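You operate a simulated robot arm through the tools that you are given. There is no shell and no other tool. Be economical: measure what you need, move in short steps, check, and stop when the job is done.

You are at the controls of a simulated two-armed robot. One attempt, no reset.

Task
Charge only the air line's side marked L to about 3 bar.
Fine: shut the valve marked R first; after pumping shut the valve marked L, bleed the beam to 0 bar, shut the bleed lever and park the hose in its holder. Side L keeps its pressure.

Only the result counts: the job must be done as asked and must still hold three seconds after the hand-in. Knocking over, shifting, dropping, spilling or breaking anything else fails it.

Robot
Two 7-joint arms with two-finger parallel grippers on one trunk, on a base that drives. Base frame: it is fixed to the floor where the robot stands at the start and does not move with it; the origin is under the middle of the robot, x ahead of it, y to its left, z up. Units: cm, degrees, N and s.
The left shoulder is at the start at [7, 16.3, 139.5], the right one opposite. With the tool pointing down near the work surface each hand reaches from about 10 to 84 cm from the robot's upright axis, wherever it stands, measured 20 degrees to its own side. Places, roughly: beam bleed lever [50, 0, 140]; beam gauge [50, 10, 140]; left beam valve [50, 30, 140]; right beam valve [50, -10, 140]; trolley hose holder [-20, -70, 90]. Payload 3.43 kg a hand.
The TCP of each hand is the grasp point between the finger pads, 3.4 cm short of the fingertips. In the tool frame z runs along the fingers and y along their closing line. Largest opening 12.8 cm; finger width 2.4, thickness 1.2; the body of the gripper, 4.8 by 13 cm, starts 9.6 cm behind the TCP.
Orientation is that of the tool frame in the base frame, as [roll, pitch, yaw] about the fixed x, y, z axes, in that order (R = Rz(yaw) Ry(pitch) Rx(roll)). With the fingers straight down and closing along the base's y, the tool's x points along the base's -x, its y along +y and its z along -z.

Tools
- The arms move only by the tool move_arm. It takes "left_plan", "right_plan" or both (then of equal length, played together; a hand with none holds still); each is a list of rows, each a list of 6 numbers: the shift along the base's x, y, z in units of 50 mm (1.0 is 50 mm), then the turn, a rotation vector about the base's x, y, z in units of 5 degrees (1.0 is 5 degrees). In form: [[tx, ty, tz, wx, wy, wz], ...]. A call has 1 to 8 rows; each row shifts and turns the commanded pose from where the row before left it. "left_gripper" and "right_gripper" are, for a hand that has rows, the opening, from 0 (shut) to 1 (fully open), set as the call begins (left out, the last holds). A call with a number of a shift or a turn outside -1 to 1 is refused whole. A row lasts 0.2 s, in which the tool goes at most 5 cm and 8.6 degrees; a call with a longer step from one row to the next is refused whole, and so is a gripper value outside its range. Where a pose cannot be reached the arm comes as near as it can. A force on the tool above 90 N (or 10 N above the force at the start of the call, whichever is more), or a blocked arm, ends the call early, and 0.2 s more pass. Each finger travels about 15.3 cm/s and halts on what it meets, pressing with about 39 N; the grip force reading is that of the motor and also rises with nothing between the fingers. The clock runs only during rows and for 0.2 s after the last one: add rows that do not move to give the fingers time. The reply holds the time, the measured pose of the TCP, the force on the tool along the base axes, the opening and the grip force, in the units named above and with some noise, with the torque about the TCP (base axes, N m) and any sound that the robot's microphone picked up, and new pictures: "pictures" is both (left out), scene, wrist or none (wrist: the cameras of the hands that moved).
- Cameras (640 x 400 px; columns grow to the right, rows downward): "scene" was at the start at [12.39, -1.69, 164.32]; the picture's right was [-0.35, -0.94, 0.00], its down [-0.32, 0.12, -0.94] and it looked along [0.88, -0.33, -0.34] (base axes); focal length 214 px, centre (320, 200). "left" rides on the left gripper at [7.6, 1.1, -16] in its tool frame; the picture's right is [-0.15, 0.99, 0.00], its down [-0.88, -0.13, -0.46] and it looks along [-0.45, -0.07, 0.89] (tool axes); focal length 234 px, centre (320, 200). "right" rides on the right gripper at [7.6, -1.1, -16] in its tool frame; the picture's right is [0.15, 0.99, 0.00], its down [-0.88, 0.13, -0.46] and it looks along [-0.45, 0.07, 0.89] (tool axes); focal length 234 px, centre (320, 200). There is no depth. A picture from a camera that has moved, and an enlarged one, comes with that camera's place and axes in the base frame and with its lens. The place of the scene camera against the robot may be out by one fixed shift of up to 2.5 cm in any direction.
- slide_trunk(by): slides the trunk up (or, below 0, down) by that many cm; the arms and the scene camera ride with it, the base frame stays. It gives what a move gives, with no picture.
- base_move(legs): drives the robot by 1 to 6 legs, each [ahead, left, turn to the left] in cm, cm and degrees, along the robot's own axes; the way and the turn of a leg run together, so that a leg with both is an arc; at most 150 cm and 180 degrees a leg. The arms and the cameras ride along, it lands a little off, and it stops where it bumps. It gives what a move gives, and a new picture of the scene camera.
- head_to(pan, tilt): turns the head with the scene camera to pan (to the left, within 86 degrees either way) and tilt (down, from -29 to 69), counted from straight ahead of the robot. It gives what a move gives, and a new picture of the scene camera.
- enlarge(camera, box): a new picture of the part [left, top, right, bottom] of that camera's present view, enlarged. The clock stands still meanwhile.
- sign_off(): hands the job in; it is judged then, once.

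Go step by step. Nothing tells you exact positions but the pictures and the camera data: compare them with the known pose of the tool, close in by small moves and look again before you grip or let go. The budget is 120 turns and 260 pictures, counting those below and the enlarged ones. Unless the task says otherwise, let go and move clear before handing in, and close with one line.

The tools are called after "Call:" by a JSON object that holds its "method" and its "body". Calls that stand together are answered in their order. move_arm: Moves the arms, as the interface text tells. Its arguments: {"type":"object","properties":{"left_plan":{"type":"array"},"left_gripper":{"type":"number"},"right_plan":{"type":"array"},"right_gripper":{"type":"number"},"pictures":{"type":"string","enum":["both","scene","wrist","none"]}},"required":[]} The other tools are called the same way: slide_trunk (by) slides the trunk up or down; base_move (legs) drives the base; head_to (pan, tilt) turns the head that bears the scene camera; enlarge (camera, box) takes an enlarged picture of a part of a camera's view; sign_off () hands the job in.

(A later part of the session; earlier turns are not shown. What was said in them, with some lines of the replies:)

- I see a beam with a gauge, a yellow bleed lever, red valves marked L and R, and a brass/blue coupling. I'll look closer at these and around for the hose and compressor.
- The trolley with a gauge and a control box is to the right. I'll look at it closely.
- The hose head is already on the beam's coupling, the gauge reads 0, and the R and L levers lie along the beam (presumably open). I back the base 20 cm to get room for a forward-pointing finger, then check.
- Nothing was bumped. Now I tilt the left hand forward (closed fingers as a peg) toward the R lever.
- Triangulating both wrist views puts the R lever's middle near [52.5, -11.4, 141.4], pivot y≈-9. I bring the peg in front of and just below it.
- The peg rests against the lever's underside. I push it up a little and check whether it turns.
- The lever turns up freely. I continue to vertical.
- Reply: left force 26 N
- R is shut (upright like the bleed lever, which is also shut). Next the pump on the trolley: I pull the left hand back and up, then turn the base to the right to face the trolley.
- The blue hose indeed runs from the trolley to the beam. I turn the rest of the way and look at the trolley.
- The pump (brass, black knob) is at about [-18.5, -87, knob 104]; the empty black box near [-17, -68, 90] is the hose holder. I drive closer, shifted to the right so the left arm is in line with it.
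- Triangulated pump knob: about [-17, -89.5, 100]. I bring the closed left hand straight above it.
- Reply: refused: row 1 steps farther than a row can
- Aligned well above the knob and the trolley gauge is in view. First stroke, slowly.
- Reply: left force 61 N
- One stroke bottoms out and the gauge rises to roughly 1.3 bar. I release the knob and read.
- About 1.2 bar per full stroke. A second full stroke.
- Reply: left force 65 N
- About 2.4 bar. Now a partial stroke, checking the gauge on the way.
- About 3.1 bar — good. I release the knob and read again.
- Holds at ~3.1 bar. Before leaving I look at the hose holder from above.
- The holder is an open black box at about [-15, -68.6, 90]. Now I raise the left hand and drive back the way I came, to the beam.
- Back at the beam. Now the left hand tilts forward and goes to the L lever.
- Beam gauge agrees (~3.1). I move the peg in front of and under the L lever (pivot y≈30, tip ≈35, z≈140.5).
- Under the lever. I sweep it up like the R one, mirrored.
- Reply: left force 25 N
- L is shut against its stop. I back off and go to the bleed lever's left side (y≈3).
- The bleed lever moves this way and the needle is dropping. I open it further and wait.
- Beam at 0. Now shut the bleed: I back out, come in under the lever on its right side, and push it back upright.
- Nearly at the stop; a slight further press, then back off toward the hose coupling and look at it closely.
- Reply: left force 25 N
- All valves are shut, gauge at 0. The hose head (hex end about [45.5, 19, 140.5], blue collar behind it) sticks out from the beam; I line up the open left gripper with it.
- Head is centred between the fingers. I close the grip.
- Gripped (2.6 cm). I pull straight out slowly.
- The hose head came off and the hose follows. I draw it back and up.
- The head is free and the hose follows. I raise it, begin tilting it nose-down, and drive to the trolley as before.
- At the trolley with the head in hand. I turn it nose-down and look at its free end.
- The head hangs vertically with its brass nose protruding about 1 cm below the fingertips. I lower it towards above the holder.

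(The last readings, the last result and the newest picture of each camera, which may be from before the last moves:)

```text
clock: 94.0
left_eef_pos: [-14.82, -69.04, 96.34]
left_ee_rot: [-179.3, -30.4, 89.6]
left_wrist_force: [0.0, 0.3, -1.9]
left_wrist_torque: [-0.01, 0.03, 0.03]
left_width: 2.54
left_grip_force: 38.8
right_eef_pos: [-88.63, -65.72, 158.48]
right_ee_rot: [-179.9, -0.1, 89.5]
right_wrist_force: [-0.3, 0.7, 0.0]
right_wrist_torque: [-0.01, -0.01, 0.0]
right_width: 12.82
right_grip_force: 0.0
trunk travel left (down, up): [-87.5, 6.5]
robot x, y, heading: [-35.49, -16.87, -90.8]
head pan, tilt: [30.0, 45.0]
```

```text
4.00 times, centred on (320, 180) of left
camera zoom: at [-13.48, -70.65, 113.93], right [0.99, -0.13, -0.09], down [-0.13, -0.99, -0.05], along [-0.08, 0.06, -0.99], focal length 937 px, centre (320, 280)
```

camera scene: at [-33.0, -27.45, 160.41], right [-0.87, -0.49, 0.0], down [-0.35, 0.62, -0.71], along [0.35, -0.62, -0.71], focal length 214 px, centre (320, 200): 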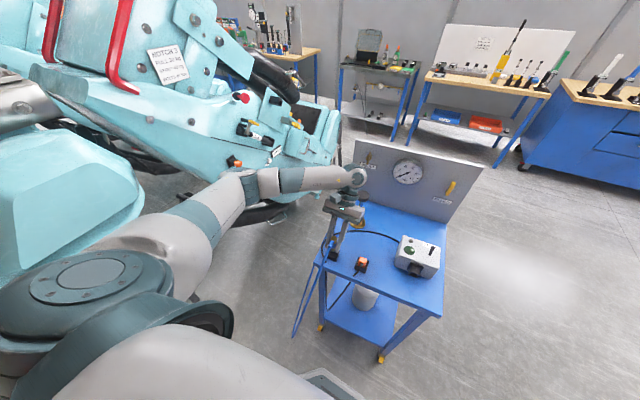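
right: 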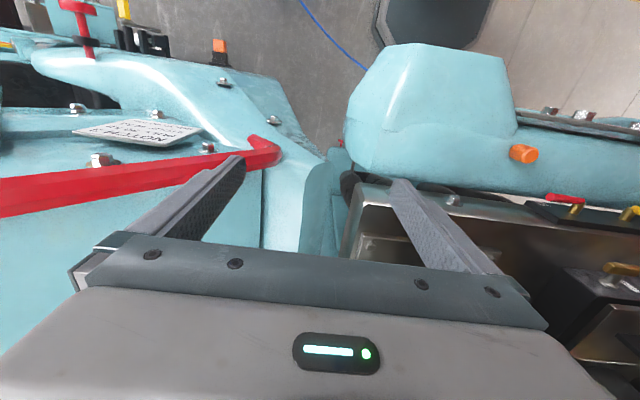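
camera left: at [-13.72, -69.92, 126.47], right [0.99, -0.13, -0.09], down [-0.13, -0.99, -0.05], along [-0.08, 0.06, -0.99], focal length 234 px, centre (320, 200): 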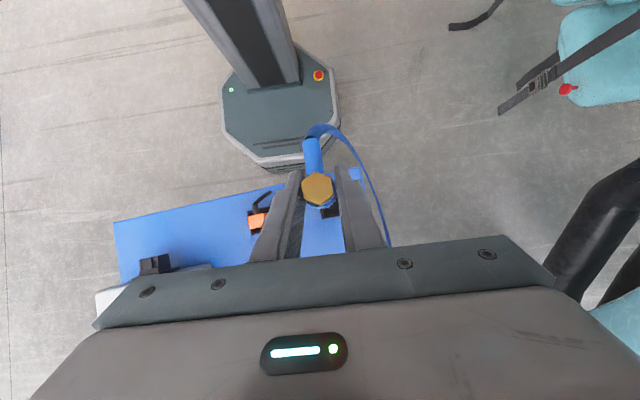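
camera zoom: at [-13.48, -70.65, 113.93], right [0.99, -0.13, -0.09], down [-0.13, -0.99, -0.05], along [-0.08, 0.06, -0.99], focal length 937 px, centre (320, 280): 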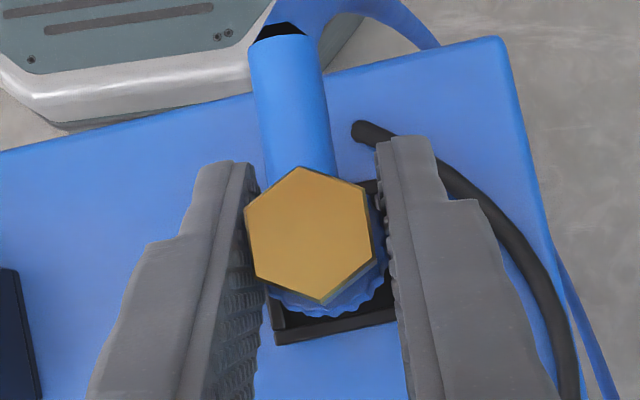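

Both views agree within a few mm. I lower into the box slowly.

Call:
{"method": "move_arm", "body": {"left_plan": [[0, 0.02, -0.1, 0, 0, 0], [0, 0.01, -0.1, 0, 0, 0], [0, 0, -0.1, 0, 0, 0]], "pictures": "none"}}

Call:
{"method": "enlarge", "body": {"camera": "scene", "box": [325, 230, 365, 270]}}

Call:
{"method": "enlarge", "body": {"camera": "left", "box": [260, 130, 380, 230]}}

```text
clock: 94.8
left_eef_pos: [-14.77, -69.01, 94.97]
left_ee_rot: [-179.2, -30.4, 89.5]
left_wrist_force: [0.4, -0.7, -1.5]
left_wrist_torque: [0.01, 0.02, 0.03]
left_width: 2.53
left_grip_force: 39.1
right_eef_pos: [-88.73, -65.74, 158.39]
right_ee_rot: [-179.8, 0.0, 89.3]
right_wrist_force: [-0.1, 0.2, 0.0]
right_wrist_torque: [-0.01, -0.03, -0.01]
right_width: 12.83
right_grip_force: 0.0
trunk travel left (down, up): [-87.5, 6.5]
robot x, y, heading: [-35.51, -16.8, -90.6]
head pan, tilt: [30.0, 45.0]
```

```text
10.00 times, centred on (345, 250) of scene
camera zoom: at [-33.01, -27.44, 160.41], right [-0.87, -0.49, 0.0], down [-0.35, 0.62, -0.71], along [0.35, -0.62, -0.71], focal length 2145 px, centre (70, -300)
```

zoom: 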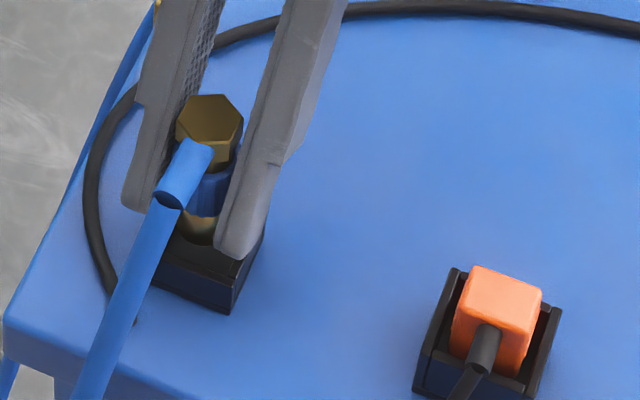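

```text
4.00 times, centred on (320, 180) of left
camera zoom: at [-13.52, -70.64, 112.46], right [0.99, -0.13, -0.09], down [-0.13, -0.99, -0.05], along [-0.08, 0.06, -0.99], focal length 937 px, centre (320, 280)
```

zoom: 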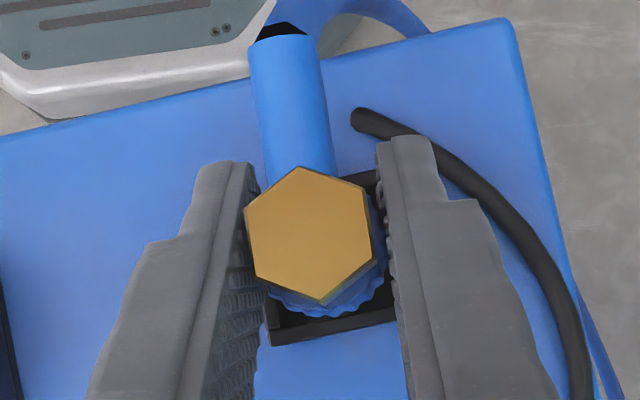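

Call:
{"method": "move_arm", "body": {"left_plan": [[0, 0.02, -0.08, 0, 0, 0], [0, 0.01, -0.08, 0, 0, 0], [0, 0, -0.08, 0, 0, 0]], "pictures": "none"}}

Call:
{"method": "enlarge", "body": {"camera": "scene", "box": [325, 230, 365, 270]}}

```text
clock: 95.5
left_eef_pos: [-14.9, -68.81, 93.86]
left_ee_rot: [-179.2, -30.4, 89.6]
left_wrist_force: [-0.9, 0.0, -1.9]
left_wrist_torque: [0.0, -0.04, -0.01]
left_width: 2.52
left_grip_force: 38.7
right_eef_pos: [-88.67, -65.79, 158.47]
right_ee_rot: [-179.9, -0.1, 89.4]
right_wrist_force: [-0.3, -0.3, -0.1]
right_wrist_torque: [0.02, 0.02, 0.01]
right_width: 12.8
right_grip_force: 0.0
trunk travel left (down, up): [-87.5, 6.5]
robot x, y, heading: [-35.84, -16.95, -90.5]
head pan, tilt: [30.0, 45.0]
```

```text
10.00 times, centred on (345, 250) of scene
camera zoom: at [-33.01, -27.44, 160.41], right [-0.87, -0.49, 0.0], down [-0.35, 0.62, -0.71], along [0.35, -0.62, -0.71], focal length 2145 px, centre (70, -300)
```

zoom: 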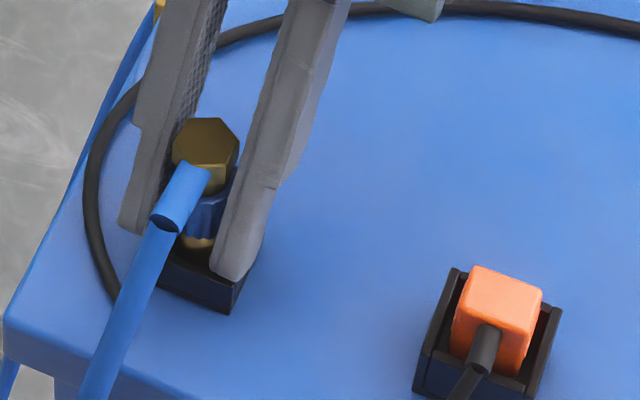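

Call:
{"method": "move_arm", "body": {"left_plan": [[0.01, 0, -0.08, 0, 0, 0], [0, 0, -0.06, 0, 0, 0], [0, 0, -0.06, 0, 0, 0]], "pictures": "none"}}

Call:
{"method": "enlarge", "body": {"camera": "scene", "box": [325, 230, 365, 270]}}

Call:
{"method": "enlarge", "body": {"camera": "left", "box": [260, 130, 380, 230]}}

```text
clock: 96.3
left_eef_pos: [-14.95, -68.72, 93.61]
left_ee_rot: [-179.2, -29.9, 89.7]
left_wrist_force: [10.0, -6.2, 73.8]
left_wrist_torque: [0.29, -1.41, -0.98]
left_width: 2.54
left_grip_force: 38.9
right_eef_pos: [-88.81, -64.9, 158.84]
right_ee_rot: [-179.9, 0.3, 89.6]
right_wrist_force: [-0.8, 0.0, -0.9]
right_wrist_torque: [-0.03, 0.02, -0.02]
right_width: 12.8
right_grip_force: 0.0
trunk travel left (down, up): [-87.5, 6.5]
robot x, y, heading: [-35.47, -17.01, -90.5]
head pan, tilt: [30.0, 45.0]
```

```text
10.00 times, centred on (345, 250) of scene
camera zoom: at [-33.2, -26.65, 160.59], right [-0.87, -0.49, 0.0], down [-0.35, 0.61, -0.71], along [0.35, -0.62, -0.7], focal length 2145 px, centre (70, -300)
```

zoom: 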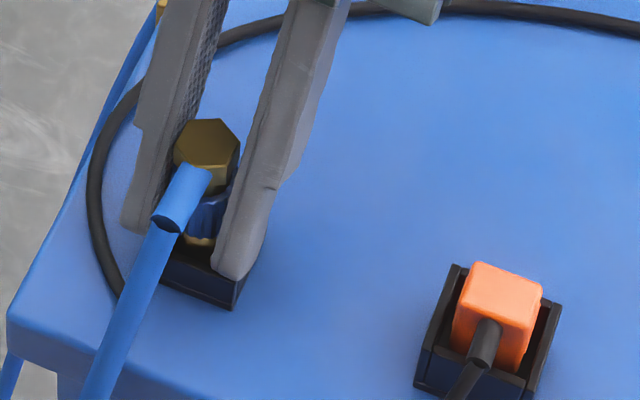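

```text
4.00 times, centred on (320, 180) of left
camera zoom: at [-13.53, -70.12, 111.2], right [0.99, -0.13, -0.09], down [-0.13, -0.99, -0.04], along [-0.08, 0.05, -1.0], focal length 937 px, centre (320, 280)
```

zoom: 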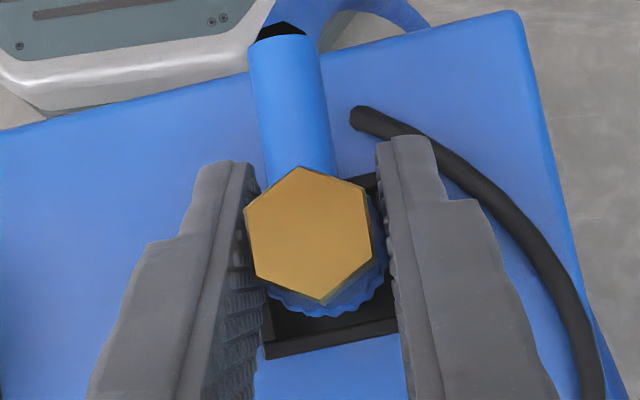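

The fingertips just met the box rim; the nose is inside. I ease up ~0.5 cm to relieve the load before letting go.

Call:
{"method": "move_arm", "body": {"left_plan": [[0.02, 0, 0.15, 0, 0, 0], [0.02, 0, 0.03, 0, 0, 0], [0, 0, 0, 0, 0, 0]], "pictures": "none"}}

Call:
{"method": "enlarge", "body": {"camera": "scene", "box": [325, 230, 365, 270]}}

```text
clock: 97.2
left_eef_pos: [-14.85, -68.77, 93.62]
left_ee_rot: [-179.1, -30.2, 89.5]
left_wrist_force: [-3.9, -10.1, 30.2]
left_wrist_torque: [-0.17, -0.37, -0.05]
left_width: 2.55
left_grip_force: 39.1
right_eef_pos: [-88.97, -65.61, 158.41]
right_ee_rot: [-180.0, 0.0, 89.4]
right_wrist_force: [-0.5, 0.3, -0.3]
right_wrist_torque: [0.03, 0.0, 0.01]
right_width: 12.81
right_grip_force: 0.0
trunk travel left (down, up): [-87.5, 6.5]
robot x, y, heading: [-35.71, -17.11, -90.9]
head pan, tilt: [30.0, 45.0]
```

```text
10.00 times, centred on (345, 250) of scene
camera zoom: at [-33.22, -27.31, 160.4], right [-0.87, -0.49, 0.0], down [-0.35, 0.62, -0.71], along [0.35, -0.62, -0.71], focal length 2145 px, centre (70, -300)
```

zoom: 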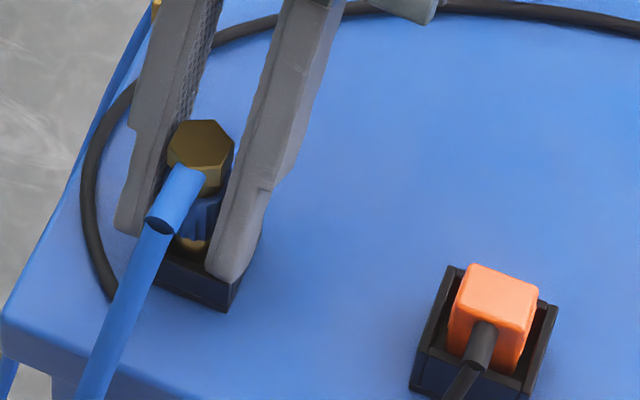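

Call:
{"method": "move_arm", "body": {"left_plan": [[0, 0, 0.06, 0, 0, 0], [0, 0, 0, 0, 0, 0]], "pictures": "none"}}

Call:
{"method": "move_arm", "body": {"left_plan": [[0, 0, 0, 0, 0, 0], [0, 0, 0, 0, 0, 0], [0, 0, 0, 0, 0, 0], [0, 0, 0, 0, 0, 0]], "left_gripper": 0.4, "pictures": "wrist"}}

Call:
{"method": "enlarge", "body": {"camera": "scene", "box": [325, 230, 365, 270]}}

```text
clock: 97.8
left_eef_pos: [-14.57, -68.71, 93.56]
left_ee_rot: [-179.3, -30.6, 89.6]
left_wrist_force: [-3.8, -1.5, -2.6]
left_wrist_torque: [-0.09, 0.24, 0.01]
left_width: 2.54
left_grip_force: 38.9
right_eef_pos: [-88.7, -65.86, 158.33]
right_ee_rot: [-179.9, 0.0, 89.4]
right_wrist_force: [0.1, 0.2, 1.0]
right_wrist_torque: [-0.01, 0.0, 0.0]
right_width: 12.79
right_grip_force: 0.0
trunk travel left (down, up): [-87.5, 6.5]
robot x, y, heading: [-35.63, -17.46, -90.5]
head pan, tilt: [30.0, 45.0]
```

```text
clock: 98.8
left_eef_pos: [-14.66, -68.71, 93.87]
left_ee_rot: [-179.3, -30.4, 89.6]
left_wrist_force: [-0.8, 0.0, 1.2]
left_wrist_torque: [0.01, 0.08, 0.01]
left_width: 5.14
left_grip_force: 0.0
right_eef_pos: [-88.65, -65.64, 158.38]
right_ee_rot: [-180.0, 0.1, 89.4]
right_wrist_force: [0.2, 0.0, -0.1]
right_wrist_torque: [-0.01, -0.01, -0.03]
right_width: 12.82
right_grip_force: 0.0
trunk travel left (down, up): [-87.5, 6.5]
robot x, y, heading: [-35.81, -17.16, -90.6]
head pan, tilt: [30.0, 45.0]
camera left: at [-13.29, -70.35, 111.45], right [0.99, -0.13, -0.09], down [-0.13, -0.99, -0.05], along [-0.08, 0.06, -0.99], focal length 234 px, centre (320, 200)
```

left: 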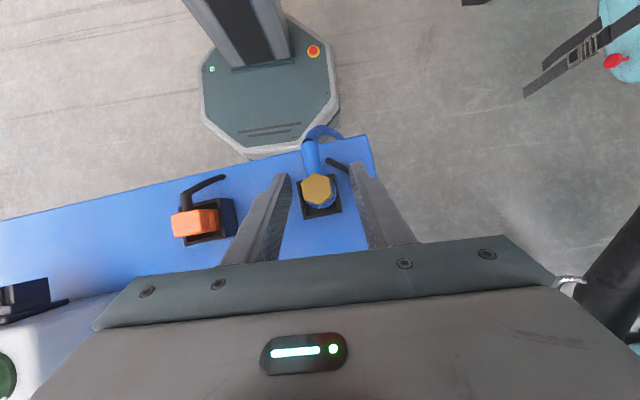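

```text
10.00 times, centred on (345, 250) of scene
camera zoom: at [-33.0, -27.41, 160.41], right [-0.87, -0.49, 0.0], down [-0.35, 0.62, -0.71], along [0.35, -0.62, -0.71], focal length 2145 px, centre (70, -300)
```

zoom: 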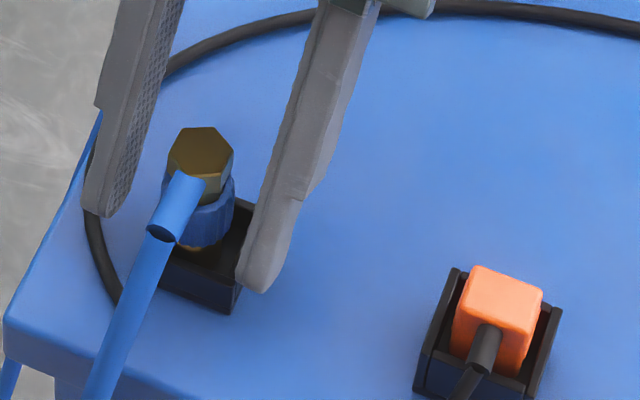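

The head stands in its holder. I withdraw along the fingers, carefully.

Call:
{"method": "move_arm", "body": {"left_plan": [[0.02, -0.1, 0.17, 0, 0, 0], [0, -0.15, 0.26, 0, 0, 0], [0, -0.2, 0.35, 0, 0, 0], [0, -0.2, 0.35, 0, 0, 0], [0, -0.1, 0.6, 0, 0, 0], [0, 0, 0.9, 0, 0, 0], [0, 0, 0.9, 0, 0, 0], [0, 0, 0.9, 0, 0, 0]], "pictures": "wrist"}}

Call:
{"method": "enlarge", "body": {"camera": "scene", "box": [325, 230, 365, 270]}}

Call:
{"method": "enlarge", "body": {"camera": "left", "box": [240, 100, 400, 220]}}

```text
clock: 100.5
left_eef_pos: [-14.86, -72.55, 116.25]
left_ee_rot: [-179.4, -30.4, 89.7]
left_wrist_force: [-0.3, -0.5, -0.2]
left_wrist_torque: [0.01, 0.01, 0.0]
left_width: 5.15
left_grip_force: 0.0
right_eef_pos: [-88.65, -65.64, 158.4]
right_ee_rot: [-180.0, 0.0, 89.3]
right_wrist_force: [0.7, 0.1, -0.5]
right_wrist_torque: [0.01, 0.02, -0.04]
right_width: 12.8
right_grip_force: 0.1
trunk travel left (down, up): [-87.5, 6.5]
robot x, y, heading: [-35.7, -16.82, -90.5]
head pan, tilt: [30.0, 45.0]
camera left: at [-13.54, -74.09, 133.87], right [0.99, -0.13, -0.09], down [-0.13, -0.99, -0.05], along [-0.08, 0.06, -0.99], focal length 234 px, centre (320, 200)
```

left: 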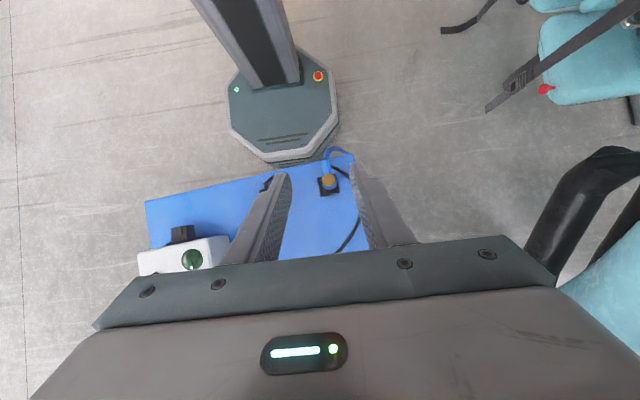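

```text
10.00 times, centred on (345, 250) of scene
camera zoom: at [-33.07, -27.35, 160.4], right [-0.87, -0.49, 0.0], down [-0.35, 0.62, -0.71], along [0.35, -0.62, -0.71], focal length 2145 px, centre (70, -300)
```

zoom: 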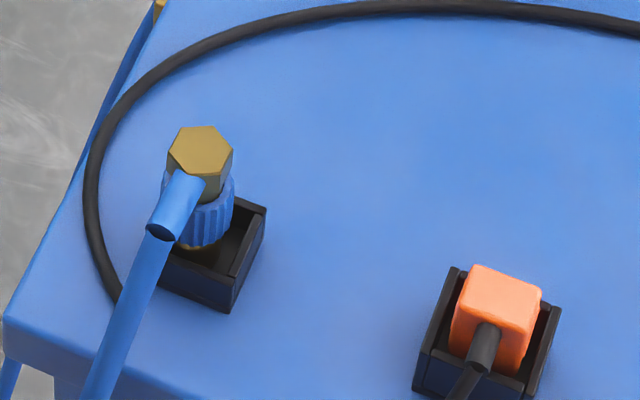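

```text
3.33 times, centred on (320, 160) of left
camera zoom: at [-13.54, -74.09, 133.87], right [0.99, -0.13, -0.09], down [-0.13, -0.99, -0.05], along [-0.08, 0.06, -0.99], focal length 781 px, centre (320, 333)
```

zoom: 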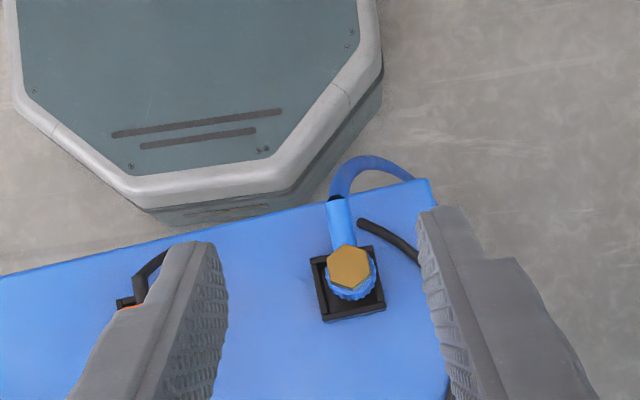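

The hose stands upright in its holder. I raise the hand clear and take a last check.

Call:
{"method": "move_arm", "body": {"left_plan": [[0, 0, 0.9, 0, 0, 0], [0, 0.2, 0.9, -0.5, 0, 0], [0, 0.3, 0.8, -1, 0, 0], [0, 0.3, 0.6, -1, 0, 0], [0, 0, 0, 0, 0, 0], [0, 0, 0, 0, 0, 0], [0, 0, 0, 0, 0, 0], [0, 0, 0, 0, 0, 0]], "pictures": "scene"}}

Call:
{"method": "enlarge", "body": {"camera": "scene", "box": [315, 210, 395, 290]}}

Call:
{"method": "head_to", "body": {"pan": 86, "tilt": 25}}

```text
clock: 102.3
left_eef_pos: [-14.74, -68.25, 132.21]
left_ee_rot: [-179.4, -17.9, 89.6]
left_wrist_force: [0.2, 0.0, 0.5]
left_wrist_torque: [0.02, 0.01, -0.03]
left_width: 5.11
left_grip_force: 0.1
right_eef_pos: [-88.69, -65.76, 158.42]
right_ee_rot: [-179.9, 0.0, 89.4]
right_wrist_force: [-0.6, 0.5, 0.4]
right_wrist_torque: [0.0, -0.01, 0.01]
right_width: 12.81
right_grip_force: 0.0
trunk travel left (down, up): [-87.5, 6.5]
robot x, y, heading: [-35.22, -16.76, -90.7]
head pan, tilt: [30.0, 45.0]
camera scene: at [-33.03, -27.43, 160.41], right [-0.87, -0.49, 0.0], down [-0.35, 0.62, -0.71], along [0.35, -0.62, -0.71], focal length 214 px, centre (320, 200)
```

scene: 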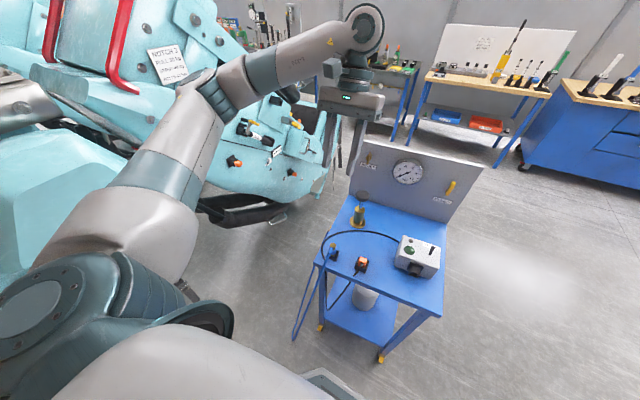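

```text
5.00 times, centred on (355, 250) of scene
camera zoom: at [-33.03, -27.43, 160.41], right [-0.87, -0.49, 0.0], down [-0.35, 0.62, -0.71], along [0.35, -0.62, -0.71], focal length 1072 px, centre (145, -50)
```

zoom: 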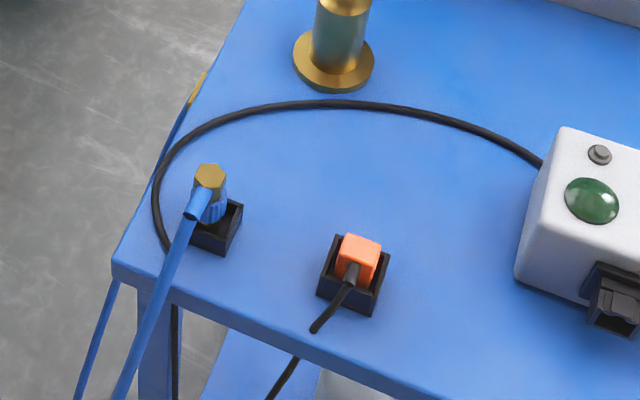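

```text
clock: 103.6
left_eef_pos: [-14.75, -68.21, 132.16]
left_ee_rot: [-179.3, -17.9, 89.7]
left_wrist_force: [-0.8, -0.7, 0.5]
left_wrist_torque: [0.02, -0.02, 0.01]
left_width: 5.12
left_grip_force: 0.0
right_eef_pos: [-88.58, -65.65, 158.37]
right_ee_rot: [-180.0, 0.1, 89.3]
right_wrist_force: [-1.0, 0.4, -0.7]
right_wrist_torque: [0.0, 0.0, 0.0]
right_width: 12.78
right_grip_force: 0.1
trunk travel left (down, up): [-87.5, 6.5]
robot x, y, heading: [-35.96, -16.68, -90.5]
head pan, tilt: [85.9, 25.0]
camera scene: at [-27.83, -21.1, 163.46], right [-0.08, -1.0, 0.0], down [-0.42, 0.03, -0.91], along [0.9, -0.07, -0.42], focal length 214 px, centre (320, 200)
```

scene: 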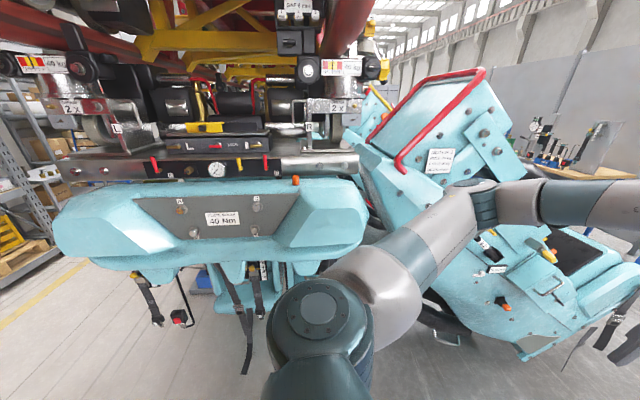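

Both valves and the bleed lever are upright (shut), the beam gauge reads 0 and the hose is steady in its holder, so I hand in.

Call:
{"method": "sign_off", "body": {}}

```text
The job is handed in.
```

I charged side L to about 3.1 bar, read on both the trolley and beam gauges. Valve R was shut before pumping and valve L after it. I then bled the beam to 0 bar, shut the bleed lever and parked the hose in its holder.
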